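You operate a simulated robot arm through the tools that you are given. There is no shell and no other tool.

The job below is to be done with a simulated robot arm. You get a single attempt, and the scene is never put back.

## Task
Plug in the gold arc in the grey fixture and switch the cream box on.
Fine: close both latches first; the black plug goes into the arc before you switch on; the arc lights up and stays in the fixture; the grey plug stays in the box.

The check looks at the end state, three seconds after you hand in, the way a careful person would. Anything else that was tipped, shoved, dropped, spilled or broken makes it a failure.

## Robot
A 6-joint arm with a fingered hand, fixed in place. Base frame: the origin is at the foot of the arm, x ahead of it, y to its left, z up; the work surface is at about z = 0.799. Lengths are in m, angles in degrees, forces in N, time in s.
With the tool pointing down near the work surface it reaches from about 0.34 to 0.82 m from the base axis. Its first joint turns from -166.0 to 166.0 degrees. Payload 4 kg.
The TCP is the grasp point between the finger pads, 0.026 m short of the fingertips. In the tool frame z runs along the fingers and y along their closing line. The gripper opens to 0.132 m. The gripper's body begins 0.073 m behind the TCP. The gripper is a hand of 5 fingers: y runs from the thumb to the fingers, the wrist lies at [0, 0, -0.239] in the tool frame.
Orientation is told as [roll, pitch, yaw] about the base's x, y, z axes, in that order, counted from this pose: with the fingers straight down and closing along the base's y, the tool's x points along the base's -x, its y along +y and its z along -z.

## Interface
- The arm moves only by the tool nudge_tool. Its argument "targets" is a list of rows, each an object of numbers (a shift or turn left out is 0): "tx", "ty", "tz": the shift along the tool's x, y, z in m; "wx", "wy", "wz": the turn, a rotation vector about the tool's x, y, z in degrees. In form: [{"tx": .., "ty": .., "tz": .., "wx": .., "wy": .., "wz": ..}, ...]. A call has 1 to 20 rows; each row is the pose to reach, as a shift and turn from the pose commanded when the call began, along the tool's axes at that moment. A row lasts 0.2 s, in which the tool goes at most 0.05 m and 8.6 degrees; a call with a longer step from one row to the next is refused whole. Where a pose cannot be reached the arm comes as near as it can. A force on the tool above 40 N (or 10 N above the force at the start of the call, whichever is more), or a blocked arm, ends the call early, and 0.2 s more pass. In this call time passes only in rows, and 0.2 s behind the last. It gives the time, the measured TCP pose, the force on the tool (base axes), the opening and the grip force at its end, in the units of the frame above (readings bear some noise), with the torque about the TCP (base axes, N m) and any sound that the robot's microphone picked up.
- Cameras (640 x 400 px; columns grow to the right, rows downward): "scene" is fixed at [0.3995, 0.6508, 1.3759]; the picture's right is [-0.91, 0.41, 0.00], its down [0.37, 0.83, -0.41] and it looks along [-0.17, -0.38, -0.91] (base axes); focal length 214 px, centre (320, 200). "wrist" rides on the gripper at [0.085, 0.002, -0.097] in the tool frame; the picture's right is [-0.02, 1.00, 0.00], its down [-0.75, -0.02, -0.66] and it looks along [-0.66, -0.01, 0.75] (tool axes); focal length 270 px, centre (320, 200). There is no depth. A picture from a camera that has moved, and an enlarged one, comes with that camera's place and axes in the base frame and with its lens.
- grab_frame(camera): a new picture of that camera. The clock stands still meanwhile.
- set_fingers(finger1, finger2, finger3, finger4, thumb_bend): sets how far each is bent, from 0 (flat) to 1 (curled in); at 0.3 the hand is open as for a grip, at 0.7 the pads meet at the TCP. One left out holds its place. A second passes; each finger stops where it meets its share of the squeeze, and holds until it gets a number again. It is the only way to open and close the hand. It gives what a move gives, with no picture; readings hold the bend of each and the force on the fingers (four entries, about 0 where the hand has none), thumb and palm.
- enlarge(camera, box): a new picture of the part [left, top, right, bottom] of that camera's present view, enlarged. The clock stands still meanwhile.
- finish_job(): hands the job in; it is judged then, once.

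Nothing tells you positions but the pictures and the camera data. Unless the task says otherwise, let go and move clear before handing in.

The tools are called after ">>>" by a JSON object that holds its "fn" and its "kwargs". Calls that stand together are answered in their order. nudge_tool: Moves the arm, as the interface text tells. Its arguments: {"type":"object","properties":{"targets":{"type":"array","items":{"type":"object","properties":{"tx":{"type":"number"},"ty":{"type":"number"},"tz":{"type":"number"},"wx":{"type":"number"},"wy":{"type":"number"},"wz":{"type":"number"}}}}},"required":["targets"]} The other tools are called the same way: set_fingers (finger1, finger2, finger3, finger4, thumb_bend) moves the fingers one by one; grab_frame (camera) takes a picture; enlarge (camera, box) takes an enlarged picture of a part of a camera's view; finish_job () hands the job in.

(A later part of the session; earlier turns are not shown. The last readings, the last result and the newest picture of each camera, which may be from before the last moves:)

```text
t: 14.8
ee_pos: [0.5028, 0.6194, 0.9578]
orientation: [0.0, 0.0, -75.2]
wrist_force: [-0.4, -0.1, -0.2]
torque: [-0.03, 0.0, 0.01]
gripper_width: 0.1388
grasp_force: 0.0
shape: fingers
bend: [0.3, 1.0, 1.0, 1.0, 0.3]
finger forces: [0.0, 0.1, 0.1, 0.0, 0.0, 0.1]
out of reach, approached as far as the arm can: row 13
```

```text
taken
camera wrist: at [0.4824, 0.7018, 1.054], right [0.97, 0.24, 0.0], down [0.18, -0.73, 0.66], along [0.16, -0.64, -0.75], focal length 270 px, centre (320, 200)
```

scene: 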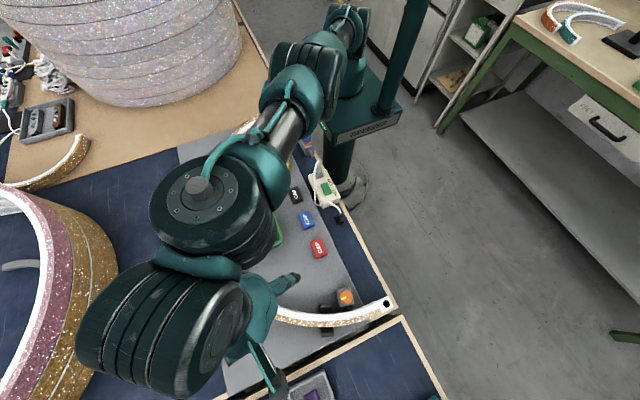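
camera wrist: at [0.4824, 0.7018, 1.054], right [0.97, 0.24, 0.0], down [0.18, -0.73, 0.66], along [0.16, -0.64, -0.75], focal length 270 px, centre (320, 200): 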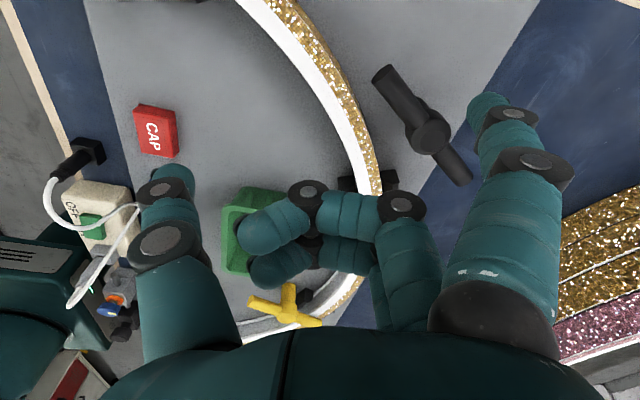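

The index finger is on the far side of the black bar, roughly 3 cm behind it. I'll lower it to bar height there.

>>> {"fn": "nudge_tool", "kwargs": {"targets": [{"tz": 0.02}, {"tz": 0.04}, {"tz": 0.06}, {"tz": 0.075}, {"tz": 0.083}]}}

>>> {"fn": "grab_frame", "kwargs": {"camera": "wrist"}}

>>> {"fn": "enlarge", "kwargs": {"camera": "wrist", "box": [340, 0, 640, 190]}}

```text
t: 16.0
ee_pos: [0.5042, 0.6191, 0.875]
orientation: [0.0, 0.1, -75.0]
wrist_force: [0.4, 1.2, 0.3]
torque: [-0.02, -0.02, 0.02]
gripper_width: 0.1389
grasp_force: 0.1
shape: fingers
bend: [0.3, 1.0, 1.0, 1.0, 0.3]
finger forces: [0.0, 0.1, 0.0, 0.0, 0.0, 0.0]
```

```text
taken
camera wrist: at [0.4833, 0.7003, 0.9725], right [0.97, 0.24, 0.0], down [0.18, -0.73, 0.66], along [0.16, -0.64, -0.75], focal length 270 px, centre (320, 200)
```

wrist: 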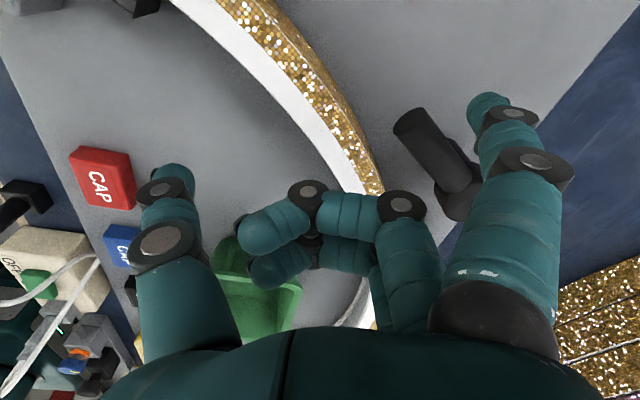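

```text
2.11 times, centred on (490, 95) of wrist
camera zoom: at [0.4833, 0.7003, 0.9725], right [0.97, 0.24, 0.0], down [0.18, -0.73, 0.66], along [0.16, -0.64, -0.75], focal length 569 px, centre (-38, 421)
```

zoom: 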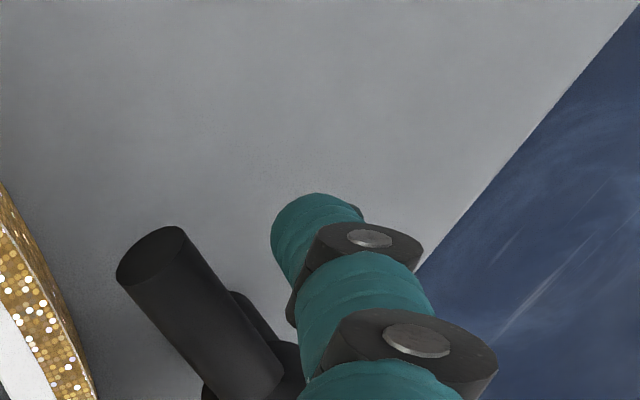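

The finger is beside the black bar at the right height. I'll push the bar gently counter-clockwise and check halfway.

>>> {"fn": "nudge_tool", "kwargs": {"targets": [{"tx": -0.006, "ty": -0.004}, {"tx": -0.0113, "ty": -0.0082}, {"tx": -0.0138, "ty": -0.0125}, {"tx": -0.0162, "ty": -0.0168}, {"tx": -0.021, "ty": -0.022}, {"tx": -0.026, "ty": -0.0266}, {"tx": -0.032, "ty": -0.0305}]}}

>>> {"fn": "grab_frame", "kwargs": {"camera": "wrist"}}

```text
t: 17.6
ee_pos: [0.4827, 0.5792, 0.8763]
orientation: [0.0, 0.0, -75.0]
wrist_force: [0.6, 0.1, 0.0]
torque: [0.04, 0.0, 0.01]
gripper_width: 0.1407
grasp_force: 0.1
shape: fingers
bend: [0.29, 1.0, 1.0, 1.0, 0.3]
finger forces: [0.5, 0.0, 0.0, 0.0, 0.0, 0.1]
```

```text
taken
camera wrist: at [0.462, 0.6611, 0.9722], right [0.97, 0.24, 0.0], down [0.18, -0.73, 0.66], along [0.16, -0.64, -0.75], focal length 270 px, centre (320, 200)
```

wrist: 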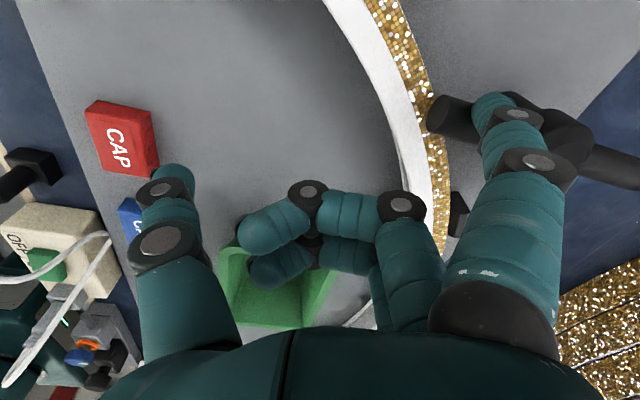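

>>> {"fn": "nudge_tool", "kwargs": {"targets": [{"tx": -0.0057, "ty": -0.0029}, {"tx": -0.0102, "ty": -0.0045}, {"tx": -0.0147, "ty": -0.0058}, {"tx": -0.019, "ty": -0.0066}, {"tx": -0.0236, "ty": -0.0072}]}}

>>> {"fn": "grab_frame", "kwargs": {"camera": "wrist"}}

```text
t: 18.8
ee_pos: [0.4818, 0.5568, 0.8759]
orientation: [0.1, 0.0, -75.0]
wrist_force: [-1.2, 0.9, 0.2]
torque: [0.04, 0.01, 0.02]
gripper_width: 0.1396
grasp_force: 0.2
shape: fingers
bend: [0.3, 1.0, 1.0, 1.0, 0.3]
finger forces: [0.0, 0.0, 0.0, 0.0, 0.0, 0.0]
```

```text
taken
camera wrist: at [0.4617, 0.6371, 0.9718], right [0.97, 0.24, 0.0], down [0.18, -0.73, 0.66], along [0.16, -0.64, -0.75], focal length 270 px, centre (320, 200)
```

wrist: 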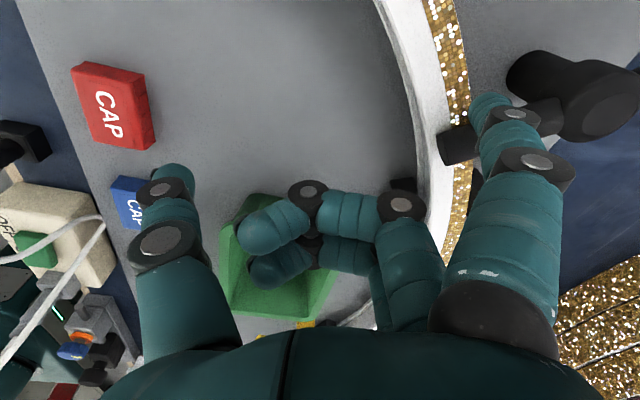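

>>> {"fn": "nudge_tool", "kwargs": {"targets": [{"tx": -0.003, "ty": 0.0}, {"tx": -0.006, "ty": 0.0005}, {"tx": -0.009, "ty": 0.0012}, {"tx": -0.0115, "ty": 0.002}]}}

>>> {"fn": "grab_frame", "kwargs": {"camera": "wrist"}}

```text
t: 19.8
ee_pos: [0.4867, 0.5479, 0.8778]
orientation: [0.1, 0.1, -74.8]
wrist_force: [-6.7, 10.5, 7.7]
torque: [0.61, -0.35, 1.0]
gripper_width: 0.1389
grasp_force: 6.2
shape: fingers
bend: [0.3, 1.0, 1.0, 1.0, 0.3]
finger forces: [13.2, 0.0, 0.0, 0.0, 0.0, 0.0]
```

```text
taken
camera wrist: at [0.4651, 0.6279, 0.9739], right [0.97, 0.24, 0.0], down [0.18, -0.73, 0.66], along [0.16, -0.64, -0.75], focal length 270 px, centre (320, 200)
```

wrist: 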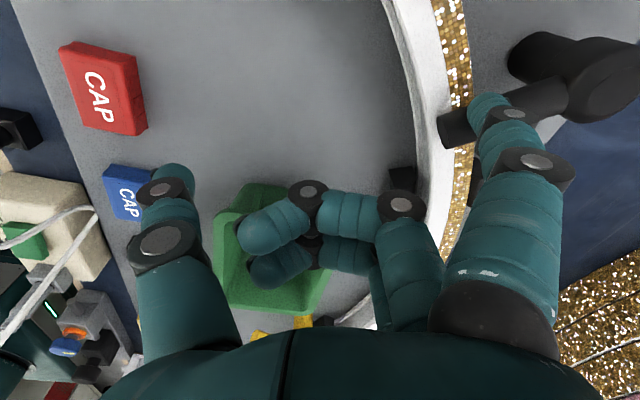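

The black latch also pushed against a firm stop. I'll back off, lift clear, and turn the hand back to check both latches from the scene camera.

>>> {"fn": "nudge_tool", "kwargs": {"targets": [{"tx": 0.008, "ty": 0.0}, {"tx": 0.016, "ty": 0.002, "tz": -0.005}, {"tx": 0.016, "ty": 0.002, "tz": -0.05}, {"tx": 0.016, "ty": 0.002, "tz": -0.09}]}}

>>> {"fn": "nudge_tool", "kwargs": {"targets": [{"tx": 0.0, "ty": -0.04, "wz": -7}, {"tx": 0.0, "ty": -0.08, "tz": -0.01, "wz": -14}, {"tx": 0.0, "ty": -0.12, "tz": -0.02, "wz": -21}, {"tx": 0.0, "ty": -0.16, "tz": -0.03, "wz": -28}, {"tx": 0.0, "ty": -0.2, "tz": -0.03, "wz": -35}, {"tx": 0.0, "ty": -0.22, "tz": -0.03, "wz": -42}, {"tx": 0.0, "ty": -0.22, "tz": -0.03, "wz": -49}, {"tx": 0.0, "ty": -0.22, "tz": -0.03, "wz": -56}, {"tx": 0.0, "ty": -0.22, "tz": -0.03, "wz": -63}, {"tx": 0.0, "ty": -0.22, "tz": -0.03, "wz": -70}, {"tx": 0.0, "ty": -0.22, "tz": -0.03, "wz": -75}]}}

>>> {"fn": "grab_frame", "kwargs": {"camera": "scene"}}

>>> {"fn": "grab_frame", "kwargs": {"camera": "wrist"}}

```text
t: 20.8
ee_pos: [0.4863, 0.5611, 0.9666]
orientation: [0.0, -0.1, -75.1]
wrist_force: [0.4, 0.3, 0.4]
torque: [0.01, 0.01, -0.02]
gripper_width: 0.1391
grasp_force: 0.0
shape: fingers
bend: [0.3, 1.0, 1.0, 1.0, 0.3]
finger forces: [0.0, 0.0, 0.0, 0.0, 0.1, 0.1]
```

```text
t: 23.2
ee_pos: [0.2725, 0.5051, 0.9964]
orientation: [0.0, 0.1, 0.1]
wrist_force: [-0.6, 0.0, -0.2]
torque: [-0.01, -0.01, 0.01]
gripper_width: 0.1394
grasp_force: 0.0
shape: fingers
bend: [0.3, 1.0, 1.0, 1.0, 0.3]
finger forces: [0.0, 0.1, 0.1, 0.1, 0.0, 0.0]
```

```text
taken
```

scene: 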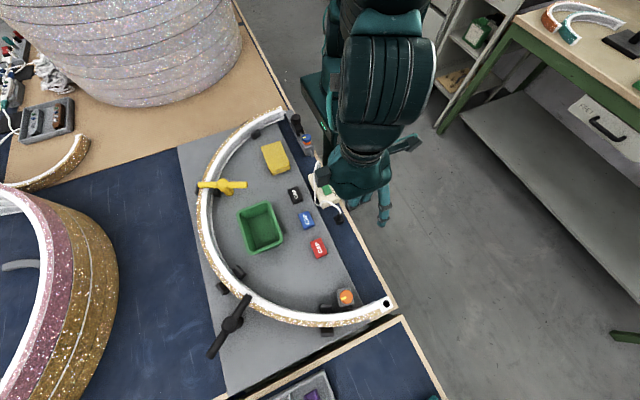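

```text
taken
camera wrist: at [0.1873, 0.505, 1.0928], right [0.02, 1.0, 0.0], down [0.75, -0.01, 0.66], along [0.66, -0.01, -0.75], focal length 270 px, centre (320, 200)
```

wrist: 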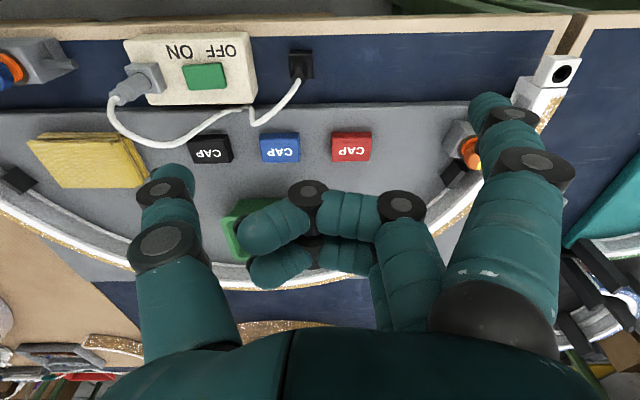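

Both latch bars now cross the arc. Next I'll zoom in on the black plug to decide how to grip it.

>>> {"fn": "enlarge", "kwargs": {"camera": "wrist", "box": [275, 35, 331, 91]}}

>>> {"fn": "enlarge", "kwargs": {"camera": "wrist", "box": [100, 30, 270, 150]}}

>>> {"fn": "enlarge", "kwargs": {"camera": "scene", "box": [200, 170, 270, 370]}}

```text
7.14 times, centred on (303, 63) of wrist
camera zoom: at [0.1873, 0.505, 1.0928], right [0.02, 1.0, 0.0], down [0.75, -0.01, 0.66], along [0.66, -0.01, -0.75], focal length 1931 px, centre (441, 1179)
```

zoom: 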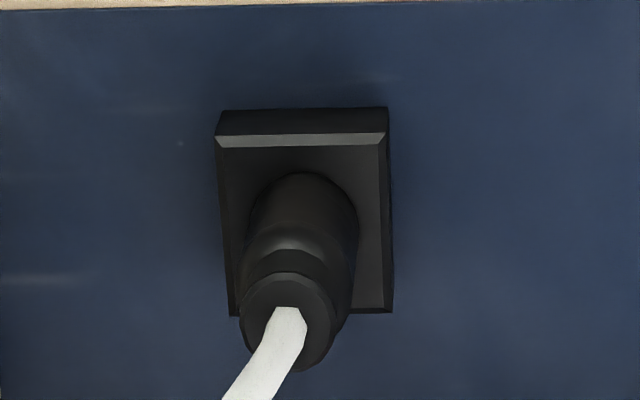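

```text
3.33 times, centred on (185, 90) of wrist
camera zoom: at [0.1873, 0.505, 1.0928], right [0.02, 1.0, 0.0], down [0.75, -0.01, 0.66], along [0.66, -0.01, -0.75], focal length 901 px, centre (770, 567)
```

zoom: 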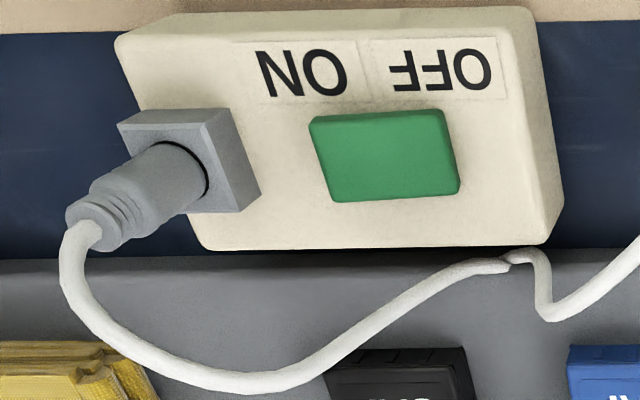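

```text
2.00 times, centred on (235, 270) of scene
camera zoom: at [0.3995, 0.6508, 1.3759], right [-0.91, 0.41, 0.0], down [0.37, 0.83, -0.41], along [-0.17, -0.38, -0.91], focal length 429 px, centre (490, 60)
```

zoom: 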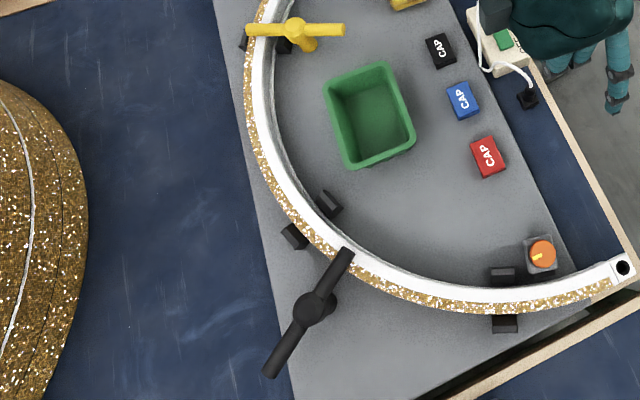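

The black plug has a round body about 15 mm wide and 36 mm tall, rising from a small square block at (0.263, 0.486), with the cord leaving the top towards the box. I'll half-close the hand and turn it so the cord exits between thumb and fingers.

>>> {"fn": "set_fingers", "kwargs": {"finger1": 0.5, "finger2": 0.5, "finger3": 0.5, "finger4": 0.5, "thumb_bend": 0.5}}

>>> {"fn": "nudge_tool", "kwargs": {"targets": [{"tx": 0.003, "ty": -0.005, "tz": 0.01, "wz": 7}, {"tx": 0.006, "ty": -0.01, "tz": 0.02, "wz": 14}, {"tx": 0.0095, "ty": -0.015, "tz": 0.03, "wz": 21}, {"tx": 0.0095, "ty": -0.019, "tz": 0.04, "wz": 28}, {"tx": 0.0095, "ty": -0.019, "tz": 0.05, "wz": 30}]}}

>>> {"fn": "grab_frame", "kwargs": {"camera": "wrist"}}

>>> {"fn": "grab_frame", "kwargs": {"camera": "scene"}}

```text
t: 24.2
ee_pos: [0.273, 0.5031, 0.9965]
orientation: [0.0, 0.0, 0.0]
wrist_force: [-1.0, 0.0, 0.0]
torque: [0.0, 0.01, 0.04]
gripper_width: 0.076
grasp_force: 0.0
shape: fingers
bend: [0.5, 0.5, 0.5, 0.5, 0.5]
finger forces: [0.1, 0.1, 0.0, 0.0, 0.1, 0.1]
```

```text
t: 25.4
ee_pos: [0.2644, 0.4854, 0.9456]
orientation: [0.0, 0.0, -30.0]
wrist_force: [0.5, -0.6, 0.8]
torque: [-0.01, 0.02, 0.0]
gripper_width: 0.0761
grasp_force: 0.0
shape: fingers
bend: [0.5, 0.5, 0.5, 0.5, 0.5]
finger forces: [0.0, 0.0, 0.0, 0.0, 0.1, 0.1]
```

```text
taken
camera wrist: at [0.1899, 0.5275, 1.0423], right [0.52, 0.85, 0.0], down [0.64, -0.39, 0.66], along [0.56, -0.34, -0.75], focal length 270 px, centre (320, 200)
```

wrist: 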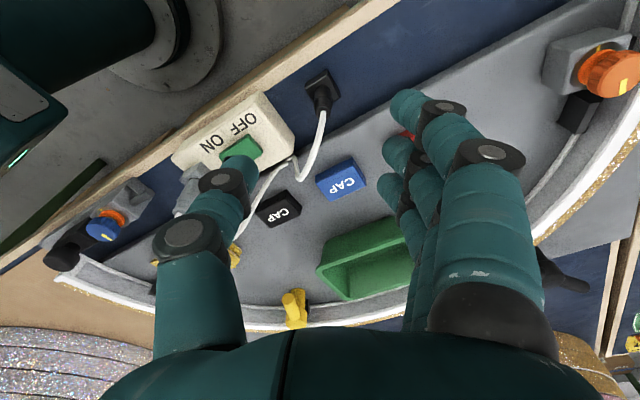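

```text
taken
```

scene: 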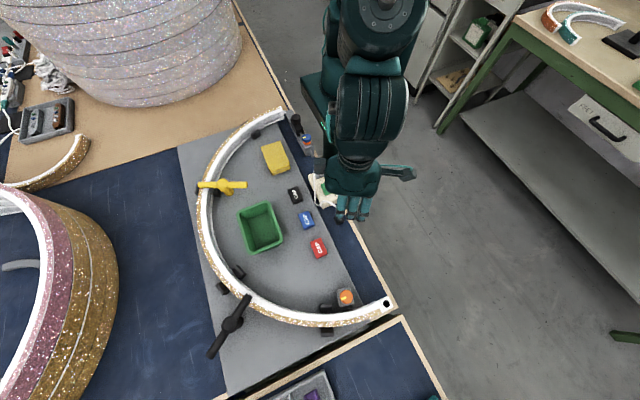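

The hand is over the plug; the box edge is close on the thumb side, so I'll narrow the opening, turn a bit more, and zoom in to check alignment.

>>> {"fn": "set_fingers", "kwargs": {"finger1": 0.5, "finger2": 0.6, "finger3": 0.6, "finger4": 0.5, "thumb_bend": 0.6}}

>>> {"fn": "nudge_tool", "kwargs": {"targets": [{"wz": 5, "tz": 0.01}, {"wz": 10, "tz": 0.02}]}}

>>> {"fn": "grab_frame", "kwargs": {"camera": "wrist"}}

>>> {"fn": "enlarge", "kwargs": {"camera": "wrist", "box": [250, 30, 410, 130]}}

>>> {"fn": "enlarge", "kwargs": {"camera": "scene", "box": [300, 160, 396, 260]}}

```text
t: 26.4
ee_pos: [0.2628, 0.4847, 0.9465]
orientation: [0.0, 0.0, -29.9]
wrist_force: [-0.2, 1.2, -0.1]
torque: [-0.01, 0.03, -0.02]
gripper_width: 0.0606
grasp_force: 0.1
shape: fingers
bend: [0.5, 0.6, 0.6, 0.5, 0.6]
finger forces: [0.1, 0.0, 0.0, 0.0, 0.0, 0.1]
```

```text
t: 27.0
ee_pos: [0.2622, 0.4842, 0.9264]
orientation: [0.0, 0.0, -40.0]
wrist_force: [-0.1, -0.4, -0.2]
torque: [-0.01, -0.02, -0.03]
gripper_width: 0.0606
grasp_force: 0.1
shape: fingers
bend: [0.5, 0.6, 0.6, 0.5, 0.6]
finger forces: [0.0, 0.0, 0.0, 0.1, 0.1, 0.0]
```

```text
taken
camera wrist: at [0.1984, 0.5399, 1.0229], right [0.66, 0.75, 0.0], down [0.57, -0.5, 0.66], along [0.49, -0.43, -0.75], focal length 270 px, centre (320, 200)
```

wrist: 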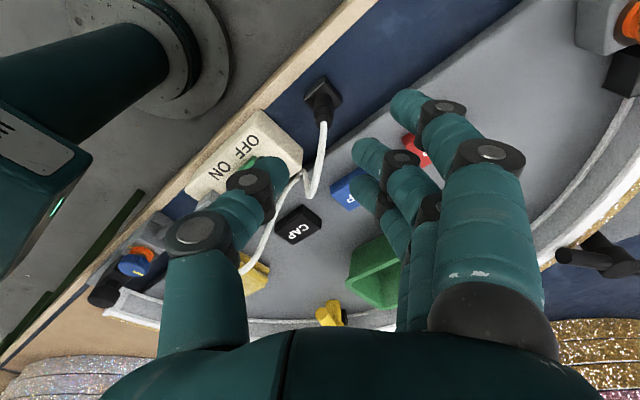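

```text
4.00 times, centred on (330, 80) of wrist
camera zoom: at [0.1984, 0.5399, 1.0229], right [0.66, 0.75, 0.0], down [0.57, -0.5, 0.66], along [0.49, -0.43, -0.75], focal length 1081 px, centre (280, 680)
```

zoom: 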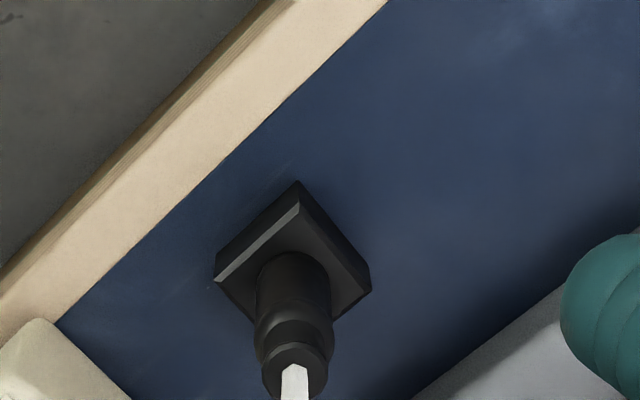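

```text
4.00 times, centred on (348, 210) of scene
camera zoom: at [0.3995, 0.6508, 1.3759], right [-0.91, 0.41, 0.0], down [0.37, 0.83, -0.41], along [-0.17, -0.38, -0.91], focal length 858 px, centre (208, 160)
```

zoom: 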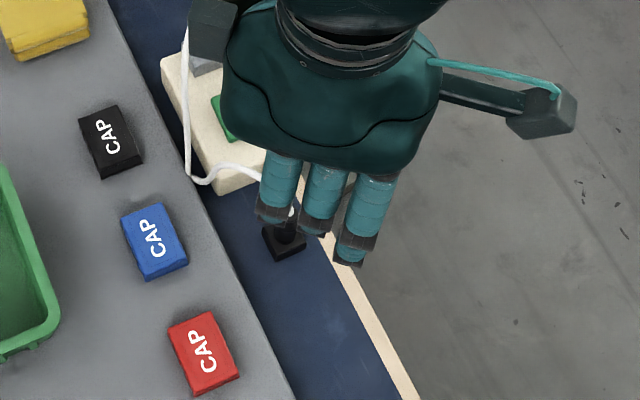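

The plug is about 4 mm and 2.5 mm off the hand's centre line; I'll correct that and descend to just above the plug body to re-check.

>>> {"fn": "nudge_tool", "kwargs": {"targets": [{"tx": 0.004, "ty": 0.0025, "tz": 0.015}, {"tx": 0.004, "ty": 0.0025, "tz": 0.03}, {"tx": 0.004, "ty": 0.0025, "tz": 0.046}]}}

>>> {"fn": "enlarge", "kwargs": {"camera": "wrist", "box": [230, 30, 422, 150]}}

>>> {"fn": "enlarge", "kwargs": {"camera": "scene", "box": [300, 180, 380, 240]}}

```text
t: 27.8
ee_pos: [0.2609, 0.4886, 0.8801]
orientation: [-0.1, -0.1, -40.0]
wrist_force: [-0.1, 0.5, 0.7]
torque: [0.01, -0.04, 0.01]
gripper_width: 0.0606
grasp_force: 0.0
shape: fingers
bend: [0.5, 0.6, 0.6, 0.5, 0.6]
finger forces: [0.0, 0.1, 0.1, 0.0, 0.0, 0.1]
```

```text
3.33 times, centred on (326, 90) of wrist
camera zoom: at [0.1966, 0.5434, 0.976], right [0.66, 0.75, 0.0], down [0.57, -0.5, 0.66], along [0.5, -0.43, -0.75], focal length 901 px, centre (300, 567)
```

zoom: 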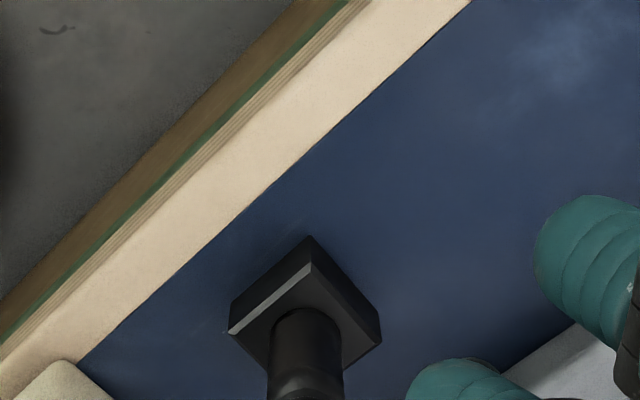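

```text
6.67 times, centred on (340, 210) of scene
camera zoom: at [0.3995, 0.6508, 1.3759], right [-0.91, 0.41, 0.0], down [0.37, 0.83, -0.41], along [-0.17, -0.38, -0.91], focal length 1430 px, centre (187, 133)
```

zoom: 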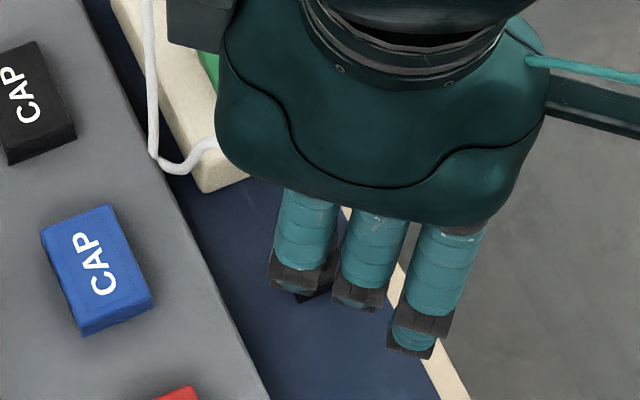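

>>> {"fn": "grab_frame", "kwargs": {"camera": "wrist"}}

>>> {"fn": "enlarge", "kwargs": {"camera": "wrist", "box": [240, 90, 432, 230]}}

```text
taken
camera wrist: at [0.1966, 0.5434, 0.976], right [0.66, 0.75, 0.0], down [0.57, -0.5, 0.66], along [0.5, -0.43, -0.75], focal length 270 px, centre (320, 200)
```

wrist: 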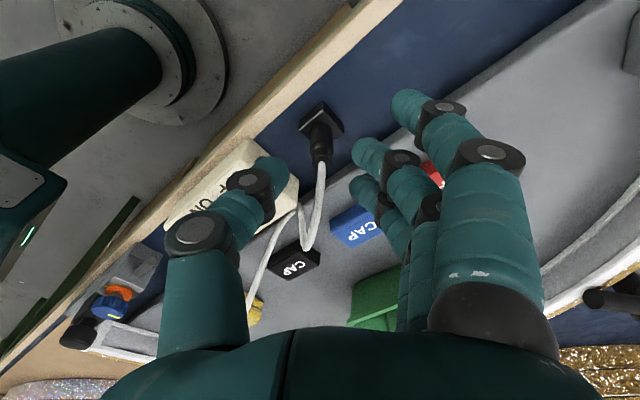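

```text
2.86 times, centred on (336, 160) of wrist
camera zoom: at [0.1966, 0.5434, 0.976], right [0.66, 0.75, 0.0], down [0.57, -0.5, 0.66], along [0.5, -0.43, -0.75], focal length 772 px, centre (274, 314)
```

zoom: 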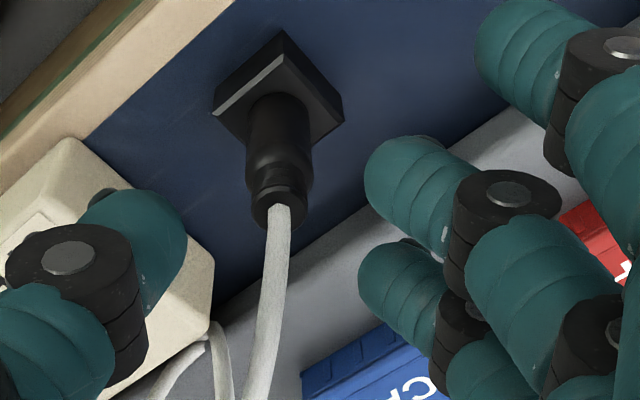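

Alignment is within about 1 mm, and thumb and fingers are clear of the box and caps. I'll lower onto the plug body and close the thumb and two middle fingers.

>>> {"fn": "nudge_tool", "kwargs": {"targets": [{"tx": 0.001, "ty": 0.001, "tz": 0.012}, {"tx": 0.001, "ty": 0.001, "tz": 0.024}, {"tx": 0.001, "ty": 0.001, "tz": 0.033}]}}

>>> {"fn": "enlarge", "kwargs": {"camera": "wrist", "box": [240, 90, 432, 230]}}

```text
t: 28.6
ee_pos: [0.2615, 0.4916, 0.8464]
orientation: [0.0, 0.0, -40.0]
wrist_force: [-0.2, 0.1, -0.6]
torque: [0.03, 0.01, 0.02]
gripper_width: 0.0606
grasp_force: 0.1
shape: fingers
bend: [0.5, 0.6, 0.6, 0.5, 0.6]
finger forces: [0.0, 0.0, 0.0, 0.1, 0.0, 0.1]
```

```text
2.86 times, centred on (336, 160) of wrist
camera zoom: at [0.1973, 0.5463, 0.9426], right [0.66, 0.75, 0.0], down [0.57, -0.5, 0.66], along [0.5, -0.43, -0.75], focal length 772 px, centre (274, 314)
```

zoom: 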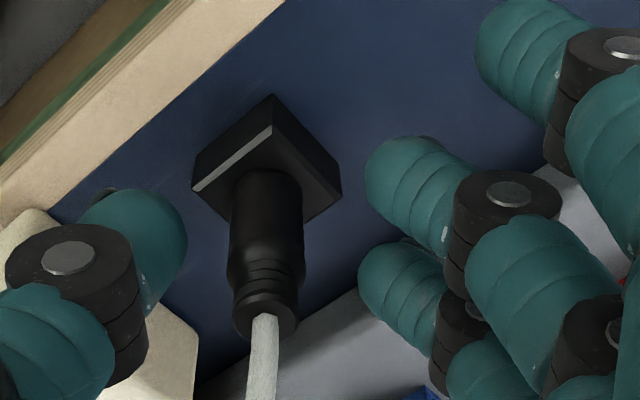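

>>> {"fn": "nudge_tool", "kwargs": {"targets": [{"tx": 0.003, "ty": -0.0012, "tz": 0.0}]}}

>>> {"fn": "set_fingers", "kwargs": {"finger2": 0.7, "finger3": 0.7, "thumb_bend": 0.7}}

>>> {"fn": "enlarge", "kwargs": {"camera": "wrist", "box": [240, 90, 432, 230]}}

```text
t: 29.0
ee_pos: [0.2577, 0.4925, 0.8462]
orientation: [0.1, 0.0, -39.9]
wrist_force: [0.3, -0.3, -0.2]
torque: [-0.04, -0.01, 0.01]
gripper_width: 0.0606
grasp_force: 0.0
shape: fingers
bend: [0.5, 0.6, 0.6, 0.5, 0.6]
finger forces: [0.0, 0.0, 0.0, 0.1, 0.1, 0.1]
```

```text
t: 30.0
ee_pos: [0.2583, 0.491, 0.8464]
orientation: [-0.1, 0.0, -40.0]
wrist_force: [0.3, -0.3, 0.3]
torque: [0.03, 0.02, -0.01]
gripper_width: 0.0491
grasp_force: 2.2
shape: fingers
bend: [0.5, 0.7, 0.68, 0.5, 0.69]
finger forces: [0.1, 0.1, 1.9, 0.1, 1.8, 0.1]
```

```text
2.86 times, centred on (336, 160) of wrist
camera zoom: at [0.1937, 0.5469, 0.9427], right [0.66, 0.75, 0.0], down [0.57, -0.5, 0.66], along [0.5, -0.43, -0.75], focal length 772 px, centre (274, 314)
```

zoom: 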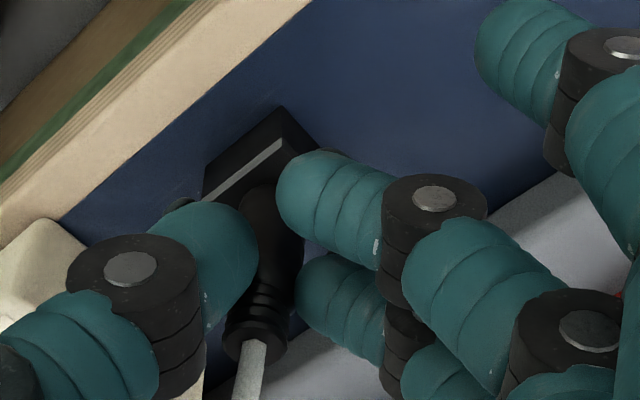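

Thumb and third finger touch the body lightly; the second finger has not reached it yet. I'll tighten the pinch.

>>> {"fn": "set_fingers", "kwargs": {"finger2": 0.8, "finger3": 0.8, "thumb_bend": 0.8}}

>>> {"fn": "enlarge", "kwargs": {"camera": "wrist", "box": [240, 90, 432, 230]}}

>>> {"fn": "enlarge", "kwargs": {"camera": "scene", "box": [300, 180, 380, 240]}}

```text
t: 31.0
ee_pos: [0.2576, 0.4926, 0.8464]
orientation: [-0.1, 0.0, -40.0]
wrist_force: [-0.5, 0.2, -0.1]
torque: [0.03, 0.02, 0.0]
gripper_width: 0.0438
grasp_force: 0.0
shape: fingers
bend: [0.5, 0.78, 0.76, 0.5, 0.75]
finger forces: [0.1, 0.1, 0.0, 0.0, 0.1, 0.0]
```

```text
2.86 times, centred on (336, 160) of wrist
camera zoom: at [0.1937, 0.5469, 0.9427], right [0.66, 0.75, 0.0], down [0.57, -0.5, 0.66], along [0.5, -0.43, -0.75], focal length 772 px, centre (274, 314)
```

zoom: 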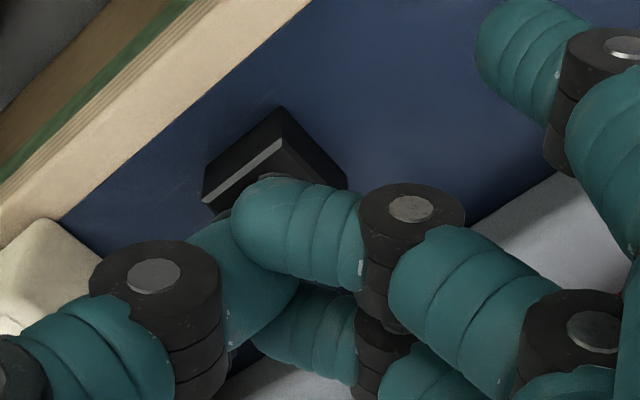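

```text
6.67 times, centred on (340, 210) of scene
camera zoom: at [0.3995, 0.6508, 1.3759], right [-0.91, 0.41, 0.0], down [0.37, 0.83, -0.41], along [-0.17, -0.38, -0.91], focal length 1430 px, centre (187, 133)
```

zoom: 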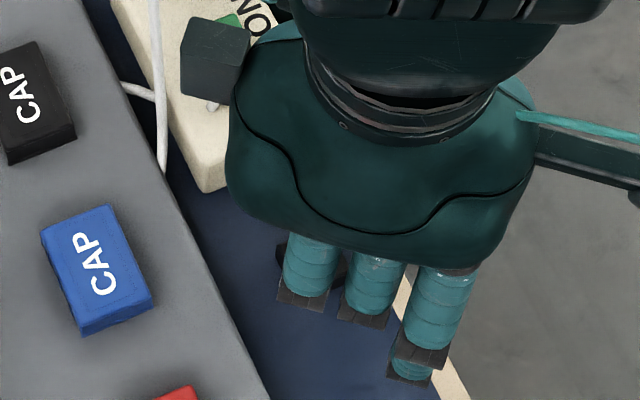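

The grip closed on nothing, so the plug has slipped out of the fingers. I'll open slowly, lift, and look.

>>> {"fn": "set_fingers", "kwargs": {"finger2": 0.55, "finger3": 0.55, "thumb_bend": 0.55}}

>>> {"fn": "grab_frame", "kwargs": {"camera": "wrist"}}

>>> {"fn": "enlarge", "kwargs": {"camera": "wrist", "box": [160, 70, 400, 240]}}

```text
t: 32.0
ee_pos: [0.2588, 0.4918, 0.8454]
orientation: [0.0, 0.0, -39.9]
wrist_force: [0.4, 0.4, 0.1]
torque: [-0.01, 0.02, 0.02]
gripper_width: 0.067
grasp_force: 0.0
shape: fingers
bend: [0.5, 0.55, 0.55, 0.5, 0.55]
finger forces: [0.0, 0.0, 0.0, 0.1, 0.0, 0.0]
```

```text
taken
camera wrist: at [0.1937, 0.5469, 0.9427], right [0.66, 0.75, 0.0], down [0.57, -0.5, 0.66], along [0.5, -0.43, -0.75], focal length 270 px, centre (320, 200)
```

wrist: 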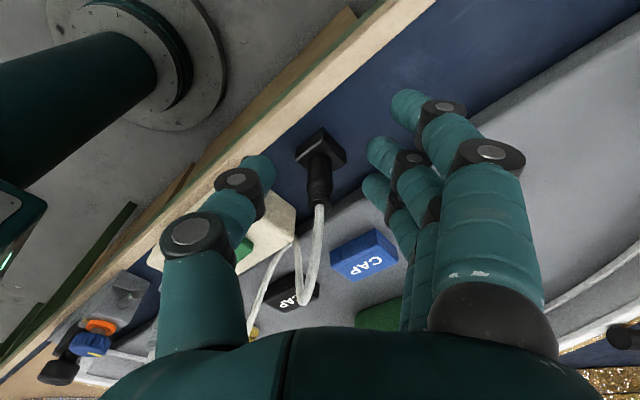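

```text
2.35 times, centred on (280, 155) of wrist
camera zoom: at [0.1937, 0.5469, 0.9427], right [0.66, 0.75, 0.0], down [0.57, -0.5, 0.66], along [0.5, -0.43, -0.75], focal length 636 px, centre (414, 306)
```

zoom: 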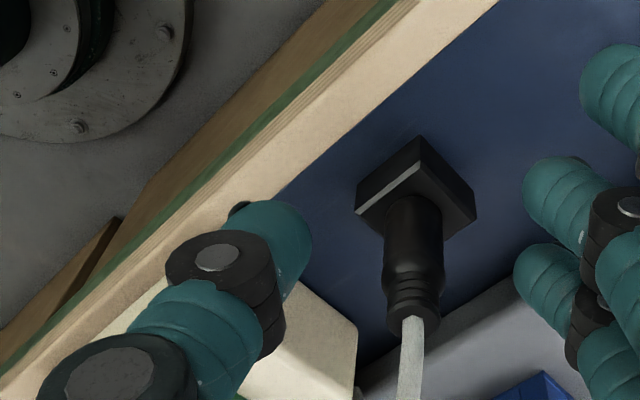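

The plug is still standing upright in the same place; the body most likely slipped through the gap between the two fingers. The square block gives better flat faces, so I'll lift, turn the hand to +90° (thumb on the far side, fingers over the table edge), and pinch the block instead.

>>> {"fn": "nudge_tool", "kwargs": {"targets": [{"tz": -0.02}, {"tz": -0.045}, {"tz": -0.075}]}}

>>> {"fn": "nudge_tool", "kwargs": {"targets": [{"wz": -8}, {"wz": -16}, {"wz": -24}, {"wz": -32}, {"wz": -40}, {"wz": -48}, {"wz": -56}, {"wz": -64}, {"wz": -72}, {"wz": -80}, {"wz": -88}, {"wz": -96}, {"wz": -104}, {"wz": -112}, {"wz": -120}, {"wz": -128}, {"wz": -130}]}}

>>> {"fn": "set_fingers", "kwargs": {"finger1": 0.3, "finger2": 0.6, "finger3": 0.6, "finger4": 0.3, "thumb_bend": 0.6}}

>>> {"fn": "grab_frame", "kwargs": {"camera": "wrist"}}

>>> {"fn": "grab_frame", "kwargs": {"camera": "scene"}}

```text
t: 32.8
ee_pos: [0.258, 0.4895, 0.9225]
orientation: [0.0, 0.1, -40.0]
wrist_force: [0.1, -0.6, -0.2]
torque: [0.04, 0.01, 0.0]
gripper_width: 0.067
grasp_force: 0.1
shape: fingers
bend: [0.5, 0.55, 0.55, 0.5, 0.55]
finger forces: [0.0, 0.0, 0.1, 0.0, 0.1, 0.0]
```

```text
t: 36.4
ee_pos: [0.2582, 0.4925, 0.9227]
orientation: [-0.1, 0.0, 90.2]
wrist_force: [0.1, -0.5, 0.3]
torque: [0.04, 0.01, 0.02]
gripper_width: 0.067
grasp_force: 0.0
shape: fingers
bend: [0.5, 0.55, 0.55, 0.5, 0.55]
finger forces: [0.1, 0.0, 0.1, 0.0, 0.0, 0.0]
```

```text
t: 37.4
ee_pos: [0.2578, 0.4933, 0.9215]
orientation: [0.1, 0.1, 89.9]
wrist_force: [0.1, 0.6, 0.3]
torque: [-0.02, 0.0, -0.02]
gripper_width: 0.0907
grasp_force: 0.1
shape: fingers
bend: [0.3, 0.6, 0.6, 0.3, 0.6]
finger forces: [0.0, 0.1, 0.0, 0.0, 0.0, 0.0]
```

```text
taken
camera wrist: at [0.2554, 0.4062, 1.0185], right [-1.0, 0.02, 0.0], down [0.02, 0.75, 0.66], along [0.01, 0.66, -0.75], focal length 270 px, centre (320, 200)
```

wrist: 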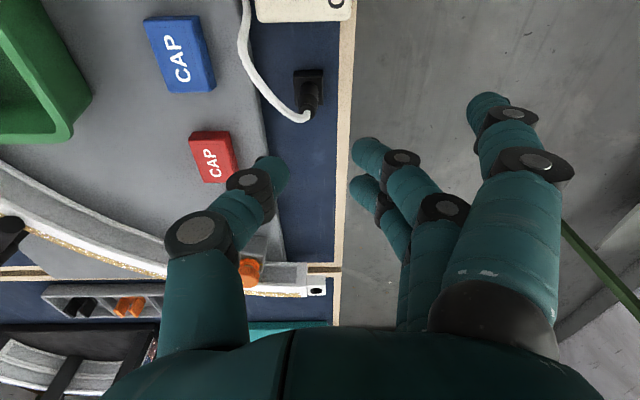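

```text
taken
```

scene: 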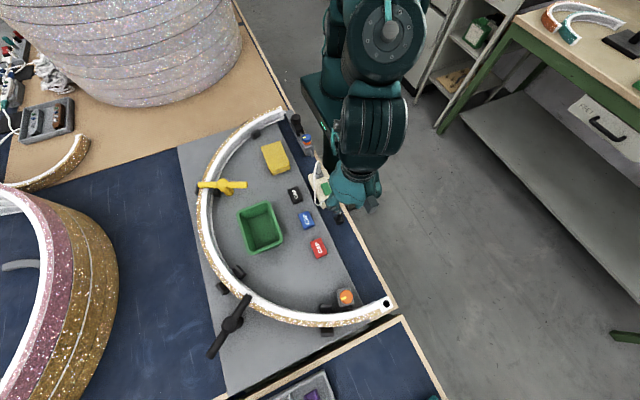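

>>> {"fn": "enlarge", "kwargs": {"camera": "wrist", "box": [230, 40, 390, 140]}}

>>> {"fn": "enlarge", "kwargs": {"camera": "wrist", "box": [270, 55, 350, 135]}}

```text
4.00 times, centred on (310, 90) of wrist
camera zoom: at [0.2554, 0.4062, 1.0185], right [-1.0, 0.02, 0.0], down [0.02, 0.75, 0.66], along [0.01, 0.66, -0.75], focal length 1081 px, centre (360, 640)
```

zoom: 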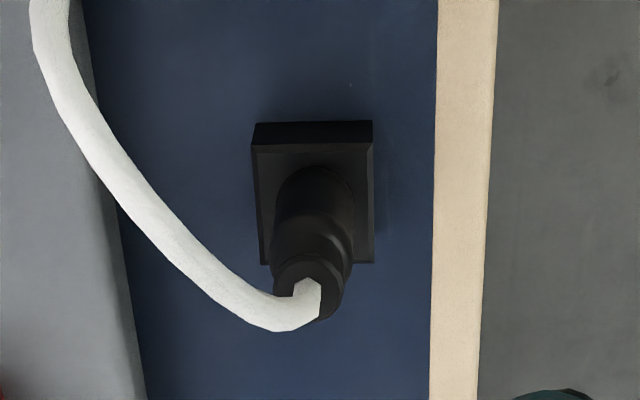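

```text
5.00 times, centred on (310, 95) of wrist
camera zoom: at [0.2554, 0.4062, 1.0185], right [-1.0, 0.02, 0.0], down [0.02, 0.75, 0.66], along [0.01, 0.66, -0.75], focal length 1351 px, centre (370, 725)
```

zoom: 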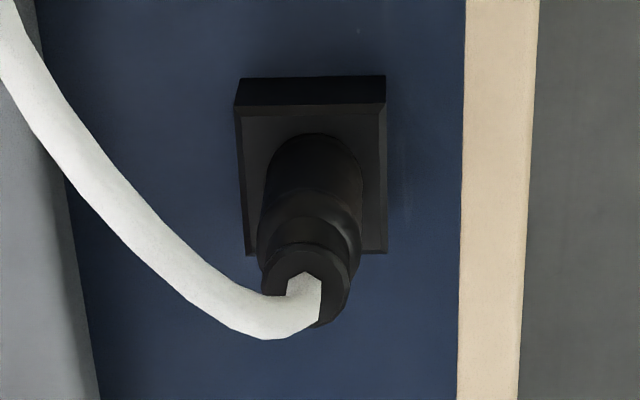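

>>> {"fn": "enlarge", "kwargs": {"camera": "scene", "box": [300, 160, 396, 240]}}

```text
5.00 times, centred on (348, 200) of scene
camera zoom: at [0.3995, 0.6508, 1.3759], right [-0.91, 0.41, 0.0], down [0.37, 0.83, -0.41], along [-0.17, -0.38, -0.91], focal length 1072 px, centre (180, 200)
```

zoom: 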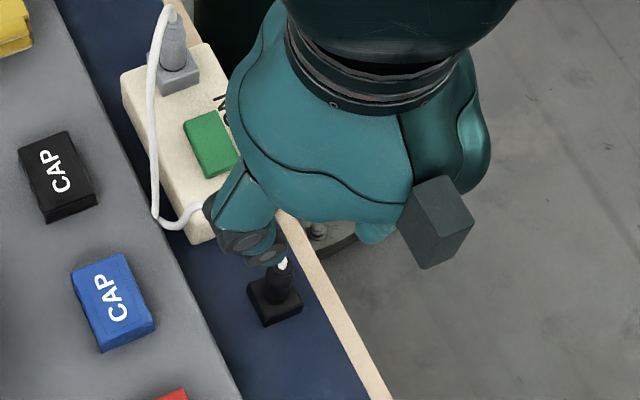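

The measurements only agree if the blue table top is lower than I assumed: about z 0.78, with the plug's block top at 0.794 and body top at 0.833. So my first grip was too high and about 1 cm off-centre. I'll re-centre over the plug at (0.266, 0.486), turn the hand back to yaw 0, and re-measure.

>>> {"fn": "nudge_tool", "kwargs": {"targets": [{"tx": 0.001, "ty": -0.001, "wz": 8}, {"tx": 0.002, "ty": -0.002, "wz": 16}, {"tx": 0.003, "ty": -0.003, "wz": 24}, {"tx": 0.004, "ty": -0.004, "wz": 32}, {"tx": 0.005, "ty": -0.005, "wz": 40}, {"tx": 0.0055, "ty": -0.006, "wz": 48}, {"tx": 0.0055, "ty": -0.007, "wz": 56}, {"tx": 0.0055, "ty": -0.008, "wz": 64}, {"tx": 0.0055, "ty": -0.0086, "wz": 72}, {"tx": 0.0055, "ty": -0.0086, "wz": 80}, {"tx": 0.0055, "ty": -0.0086, "wz": 88}, {"tx": 0.0055, "ty": -0.0086, "wz": 90}]}}

>>> {"fn": "set_fingers", "kwargs": {"finger1": 0.4, "finger2": 0.6, "finger3": 0.6, "finger4": 1.0, "thumb_bend": 0.6}}

>>> {"fn": "grab_frame", "kwargs": {"camera": "wrist"}}

>>> {"fn": "enlarge", "kwargs": {"camera": "wrist", "box": [240, 30, 400, 130]}}

```text
t: 40.0
ee_pos: [0.2672, 0.4863, 0.9228]
orientation: [0.0, 0.0, -0.1]
wrist_force: [-0.7, 1.0, 0.4]
torque: [0.01, 0.02, -0.05]
gripper_width: 0.0906
grasp_force: 0.1
shape: fingers
bend: [0.3, 0.6, 0.6, 0.3, 0.6]
finger forces: [0.0, 0.0, 0.0, 0.0, 0.0, 0.0]
```

```text
t: 41.0
ee_pos: [0.2675, 0.4867, 0.9228]
orientation: [0.0, 0.0, 0.0]
wrist_force: [0.1, 0.0, 0.1]
torque: [-0.01, -0.02, -0.01]
gripper_width: 0.0759
grasp_force: 0.0
shape: fingers
bend: [0.4, 0.6, 0.6, 1.0, 0.6]
finger forces: [0.0, 0.0, 0.0, 0.1, 0.0, 0.0]
```

```text
taken
camera wrist: at [0.1819, 0.4874, 1.0188], right [0.02, 1.0, 0.0], down [0.75, -0.02, 0.66], along [0.66, -0.01, -0.75], focal length 270 px, centre (320, 200)
```

wrist: 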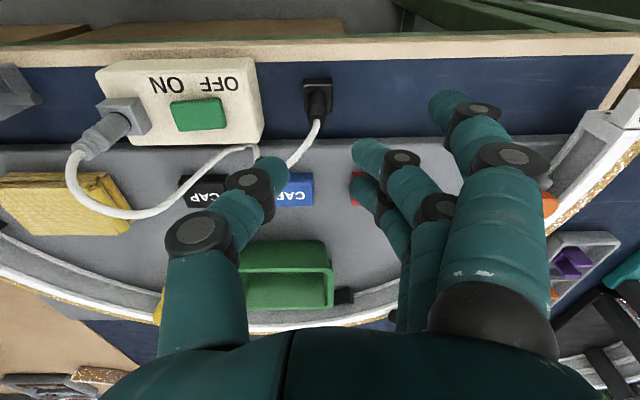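

```text
4.00 times, centred on (320, 80) of wrist
camera zoom: at [0.1819, 0.4874, 1.0188], right [0.02, 1.0, 0.0], down [0.75, -0.02, 0.66], along [0.66, -0.01, -0.75], focal length 1081 px, centre (320, 680)
```

zoom: 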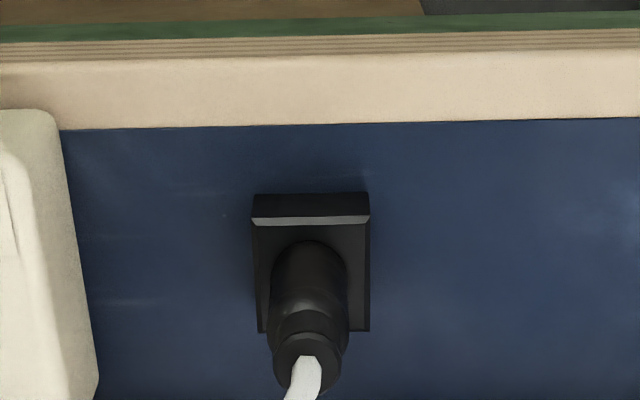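

Now the plug is within 1.5 mm of the hand's centre. I'll correct that and descend, pausing once to look.

>>> {"fn": "nudge_tool", "kwargs": {"targets": [{"tx": -0.0014, "ty": -0.0014, "tz": 0.02}, {"tx": -0.0014, "ty": -0.0014, "tz": 0.04}, {"tx": -0.0014, "ty": -0.0014, "tz": 0.06}, {"tx": -0.0014, "ty": -0.0014, "tz": 0.075}]}}

>>> {"fn": "grab_frame", "kwargs": {"camera": "wrist"}}

>>> {"fn": "enlarge", "kwargs": {"camera": "wrist", "box": [240, 80, 432, 220]}}

```text
t: 42.0
ee_pos: [0.2678, 0.4847, 0.846]
orientation: [0.1, -0.1, 0.0]
wrist_force: [-0.2, -0.4, 0.6]
torque: [-0.01, 0.04, -0.01]
gripper_width: 0.076
grasp_force: 0.1
shape: fingers
bend: [0.4, 0.6, 0.6, 1.0, 0.6]
finger forces: [0.1, 0.0, 0.0, 0.0, 0.0, 0.0]
```

```text
taken
camera wrist: at [0.1825, 0.486, 0.9429], right [0.02, 1.0, 0.0], down [0.75, -0.02, 0.66], along [0.66, -0.01, -0.75], focal length 270 px, centre (320, 200)
```

wrist: 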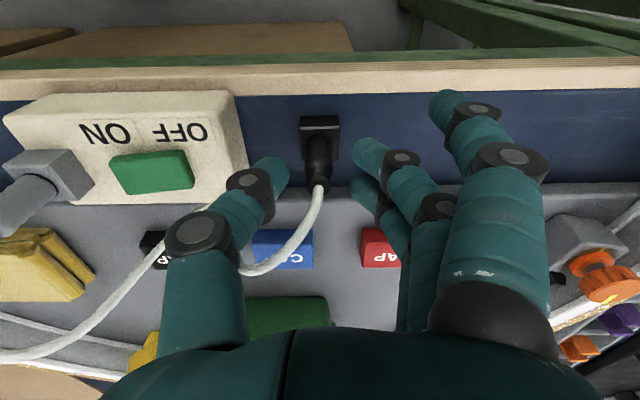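

```text
2.86 times, centred on (336, 150) of wrist
camera zoom: at [0.1825, 0.486, 0.9429], right [0.02, 1.0, 0.0], down [0.75, -0.02, 0.66], along [0.66, -0.01, -0.75], focal length 772 px, centre (274, 343)
```

zoom: 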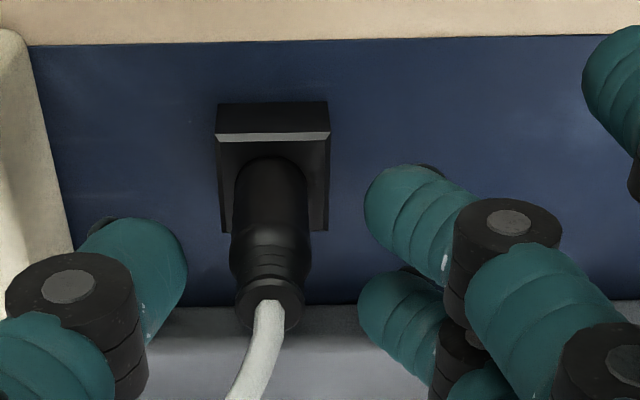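

>>> {"fn": "set_fingers", "kwargs": {"finger2": 0.63, "finger3": 0.63, "thumb_bend": 0.63}}

>>> {"fn": "nudge_tool", "kwargs": {"targets": [{"tx": -0.001, "tz": 0.01}, {"tx": -0.001, "tz": 0.018}, {"tx": -0.001, "tz": 0.025}]}}

>>> {"fn": "enlarge", "kwargs": {"camera": "wrist", "box": [220, 100, 412, 240]}}

```text
t: 43.0
ee_pos: [0.2686, 0.4858, 0.8472]
orientation: [0.0, 0.0, -0.1]
wrist_force: [0.1, -0.2, -0.3]
torque: [-0.03, -0.01, 0.01]
gripper_width: 0.0715
grasp_force: 0.1
shape: fingers
bend: [0.4, 0.63, 0.63, 1.0, 0.63]
finger forces: [0.0, 0.0, 0.1, 0.1, 0.0, 0.1]
```

```text
t: 43.8
ee_pos: [0.2681, 0.4861, 0.8219]
orientation: [0.0, 0.0, 0.0]
wrist_force: [0.2, -0.5, 0.7]
torque: [-0.01, 0.01, -0.01]
gripper_width: 0.0716
grasp_force: 0.1
shape: fingers
bend: [0.4, 0.63, 0.63, 1.0, 0.63]
finger forces: [0.0, 0.0, 0.0, 0.0, 0.5, 0.0]
```

```text
2.86 times, centred on (316, 170) of wrist
camera zoom: at [0.1835, 0.487, 0.9181], right [0.02, 1.0, 0.0], down [0.75, -0.02, 0.66], along [0.66, -0.01, -0.75], focal length 772 px, centre (331, 286)
```

zoom: 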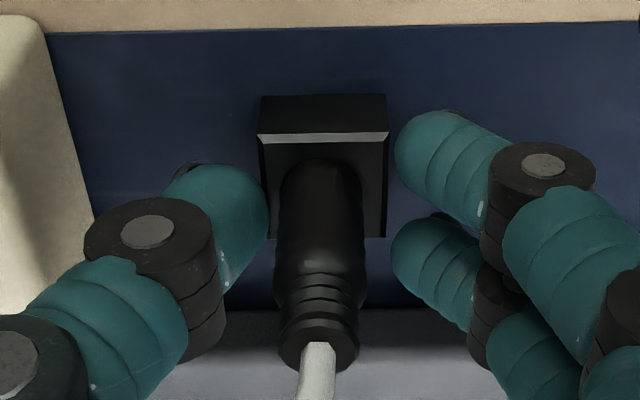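

The thumb is just brushing the block's edge, so I'll raise by 3 mm, shift 1 mm, and then close on the round body in steps.

>>> {"fn": "nudge_tool", "kwargs": {"targets": [{"ty": -0.001, "tz": -0.003}]}}

>>> {"fn": "set_fingers", "kwargs": {"finger2": 0.67, "finger3": 0.67, "thumb_bend": 0.67}}

>>> {"fn": "enlarge", "kwargs": {"camera": "wrist", "box": [220, 100, 412, 240]}}

```text
t: 44.2
ee_pos: [0.2684, 0.4854, 0.825]
orientation: [0.0, 0.1, 0.0]
wrist_force: [0.1, -0.2, 0.2]
torque: [0.01, 0.01, -0.02]
gripper_width: 0.0717
grasp_force: 0.1
shape: fingers
bend: [0.4, 0.63, 0.63, 1.0, 0.63]
finger forces: [0.0, 0.0, 0.0, 0.0, 0.0, 0.0]
```

```text
t: 45.2
ee_pos: [0.2693, 0.4849, 0.8237]
orientation: [0.0, 0.0, 0.0]
wrist_force: [0.5, 0.1, 0.3]
torque: [0.02, 0.03, -0.03]
gripper_width: 0.0664
grasp_force: 0.7
shape: fingers
bend: [0.4, 0.66, 0.67, 1.0, 0.67]
finger forces: [0.0, 1.0, 0.2, 0.0, 0.5, 0.0]
```

```text
2.86 times, centred on (316, 170) of wrist
camera zoom: at [0.1836, 0.4856, 0.9211], right [0.02, 1.0, 0.0], down [0.75, -0.02, 0.66], along [0.66, -0.01, -0.75], focal length 772 px, centre (331, 286)
```

zoom: 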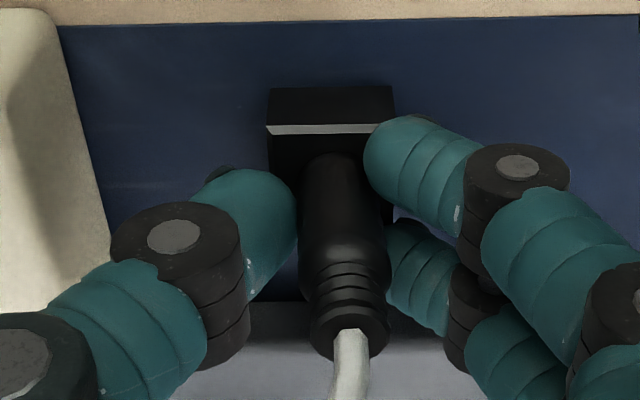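

All three digits now touch the body evenly. I'll squeeze further.

>>> {"fn": "set_fingers", "kwargs": {"finger2": 0.72, "finger3": 0.72, "thumb_bend": 0.72}}

>>> {"fn": "enlarge", "kwargs": {"camera": "wrist", "box": [220, 100, 412, 240]}}

```text
t: 46.2
ee_pos: [0.2688, 0.4851, 0.8245]
orientation: [0.0, 0.0, -0.1]
wrist_force: [-0.3, 5.3, -0.9]
torque: [0.11, 0.0, 0.01]
gripper_width: 0.0632
grasp_force: 6.7
shape: fingers
bend: [0.4, 0.69, 0.68, 1.0, 0.69]
finger forces: [0.0, 4.5, 4.3, 0.1, 4.7, 0.0]
```

```text
2.86 times, centred on (316, 170) of wrist
camera zoom: at [0.1835, 0.4857, 0.9211], right [0.02, 1.0, 0.0], down [0.75, -0.02, 0.66], along [0.66, -0.01, -0.75], focal length 772 px, centre (331, 286)
```

zoom: 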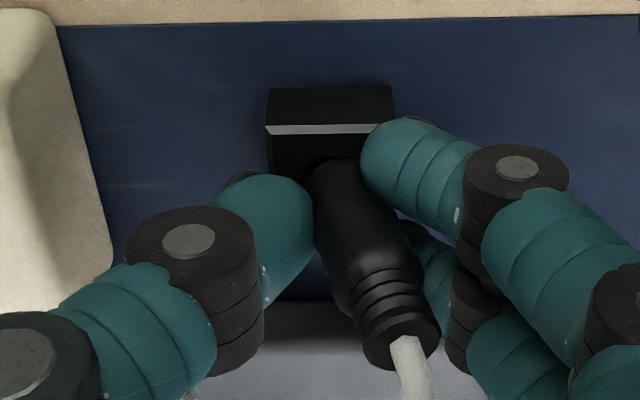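

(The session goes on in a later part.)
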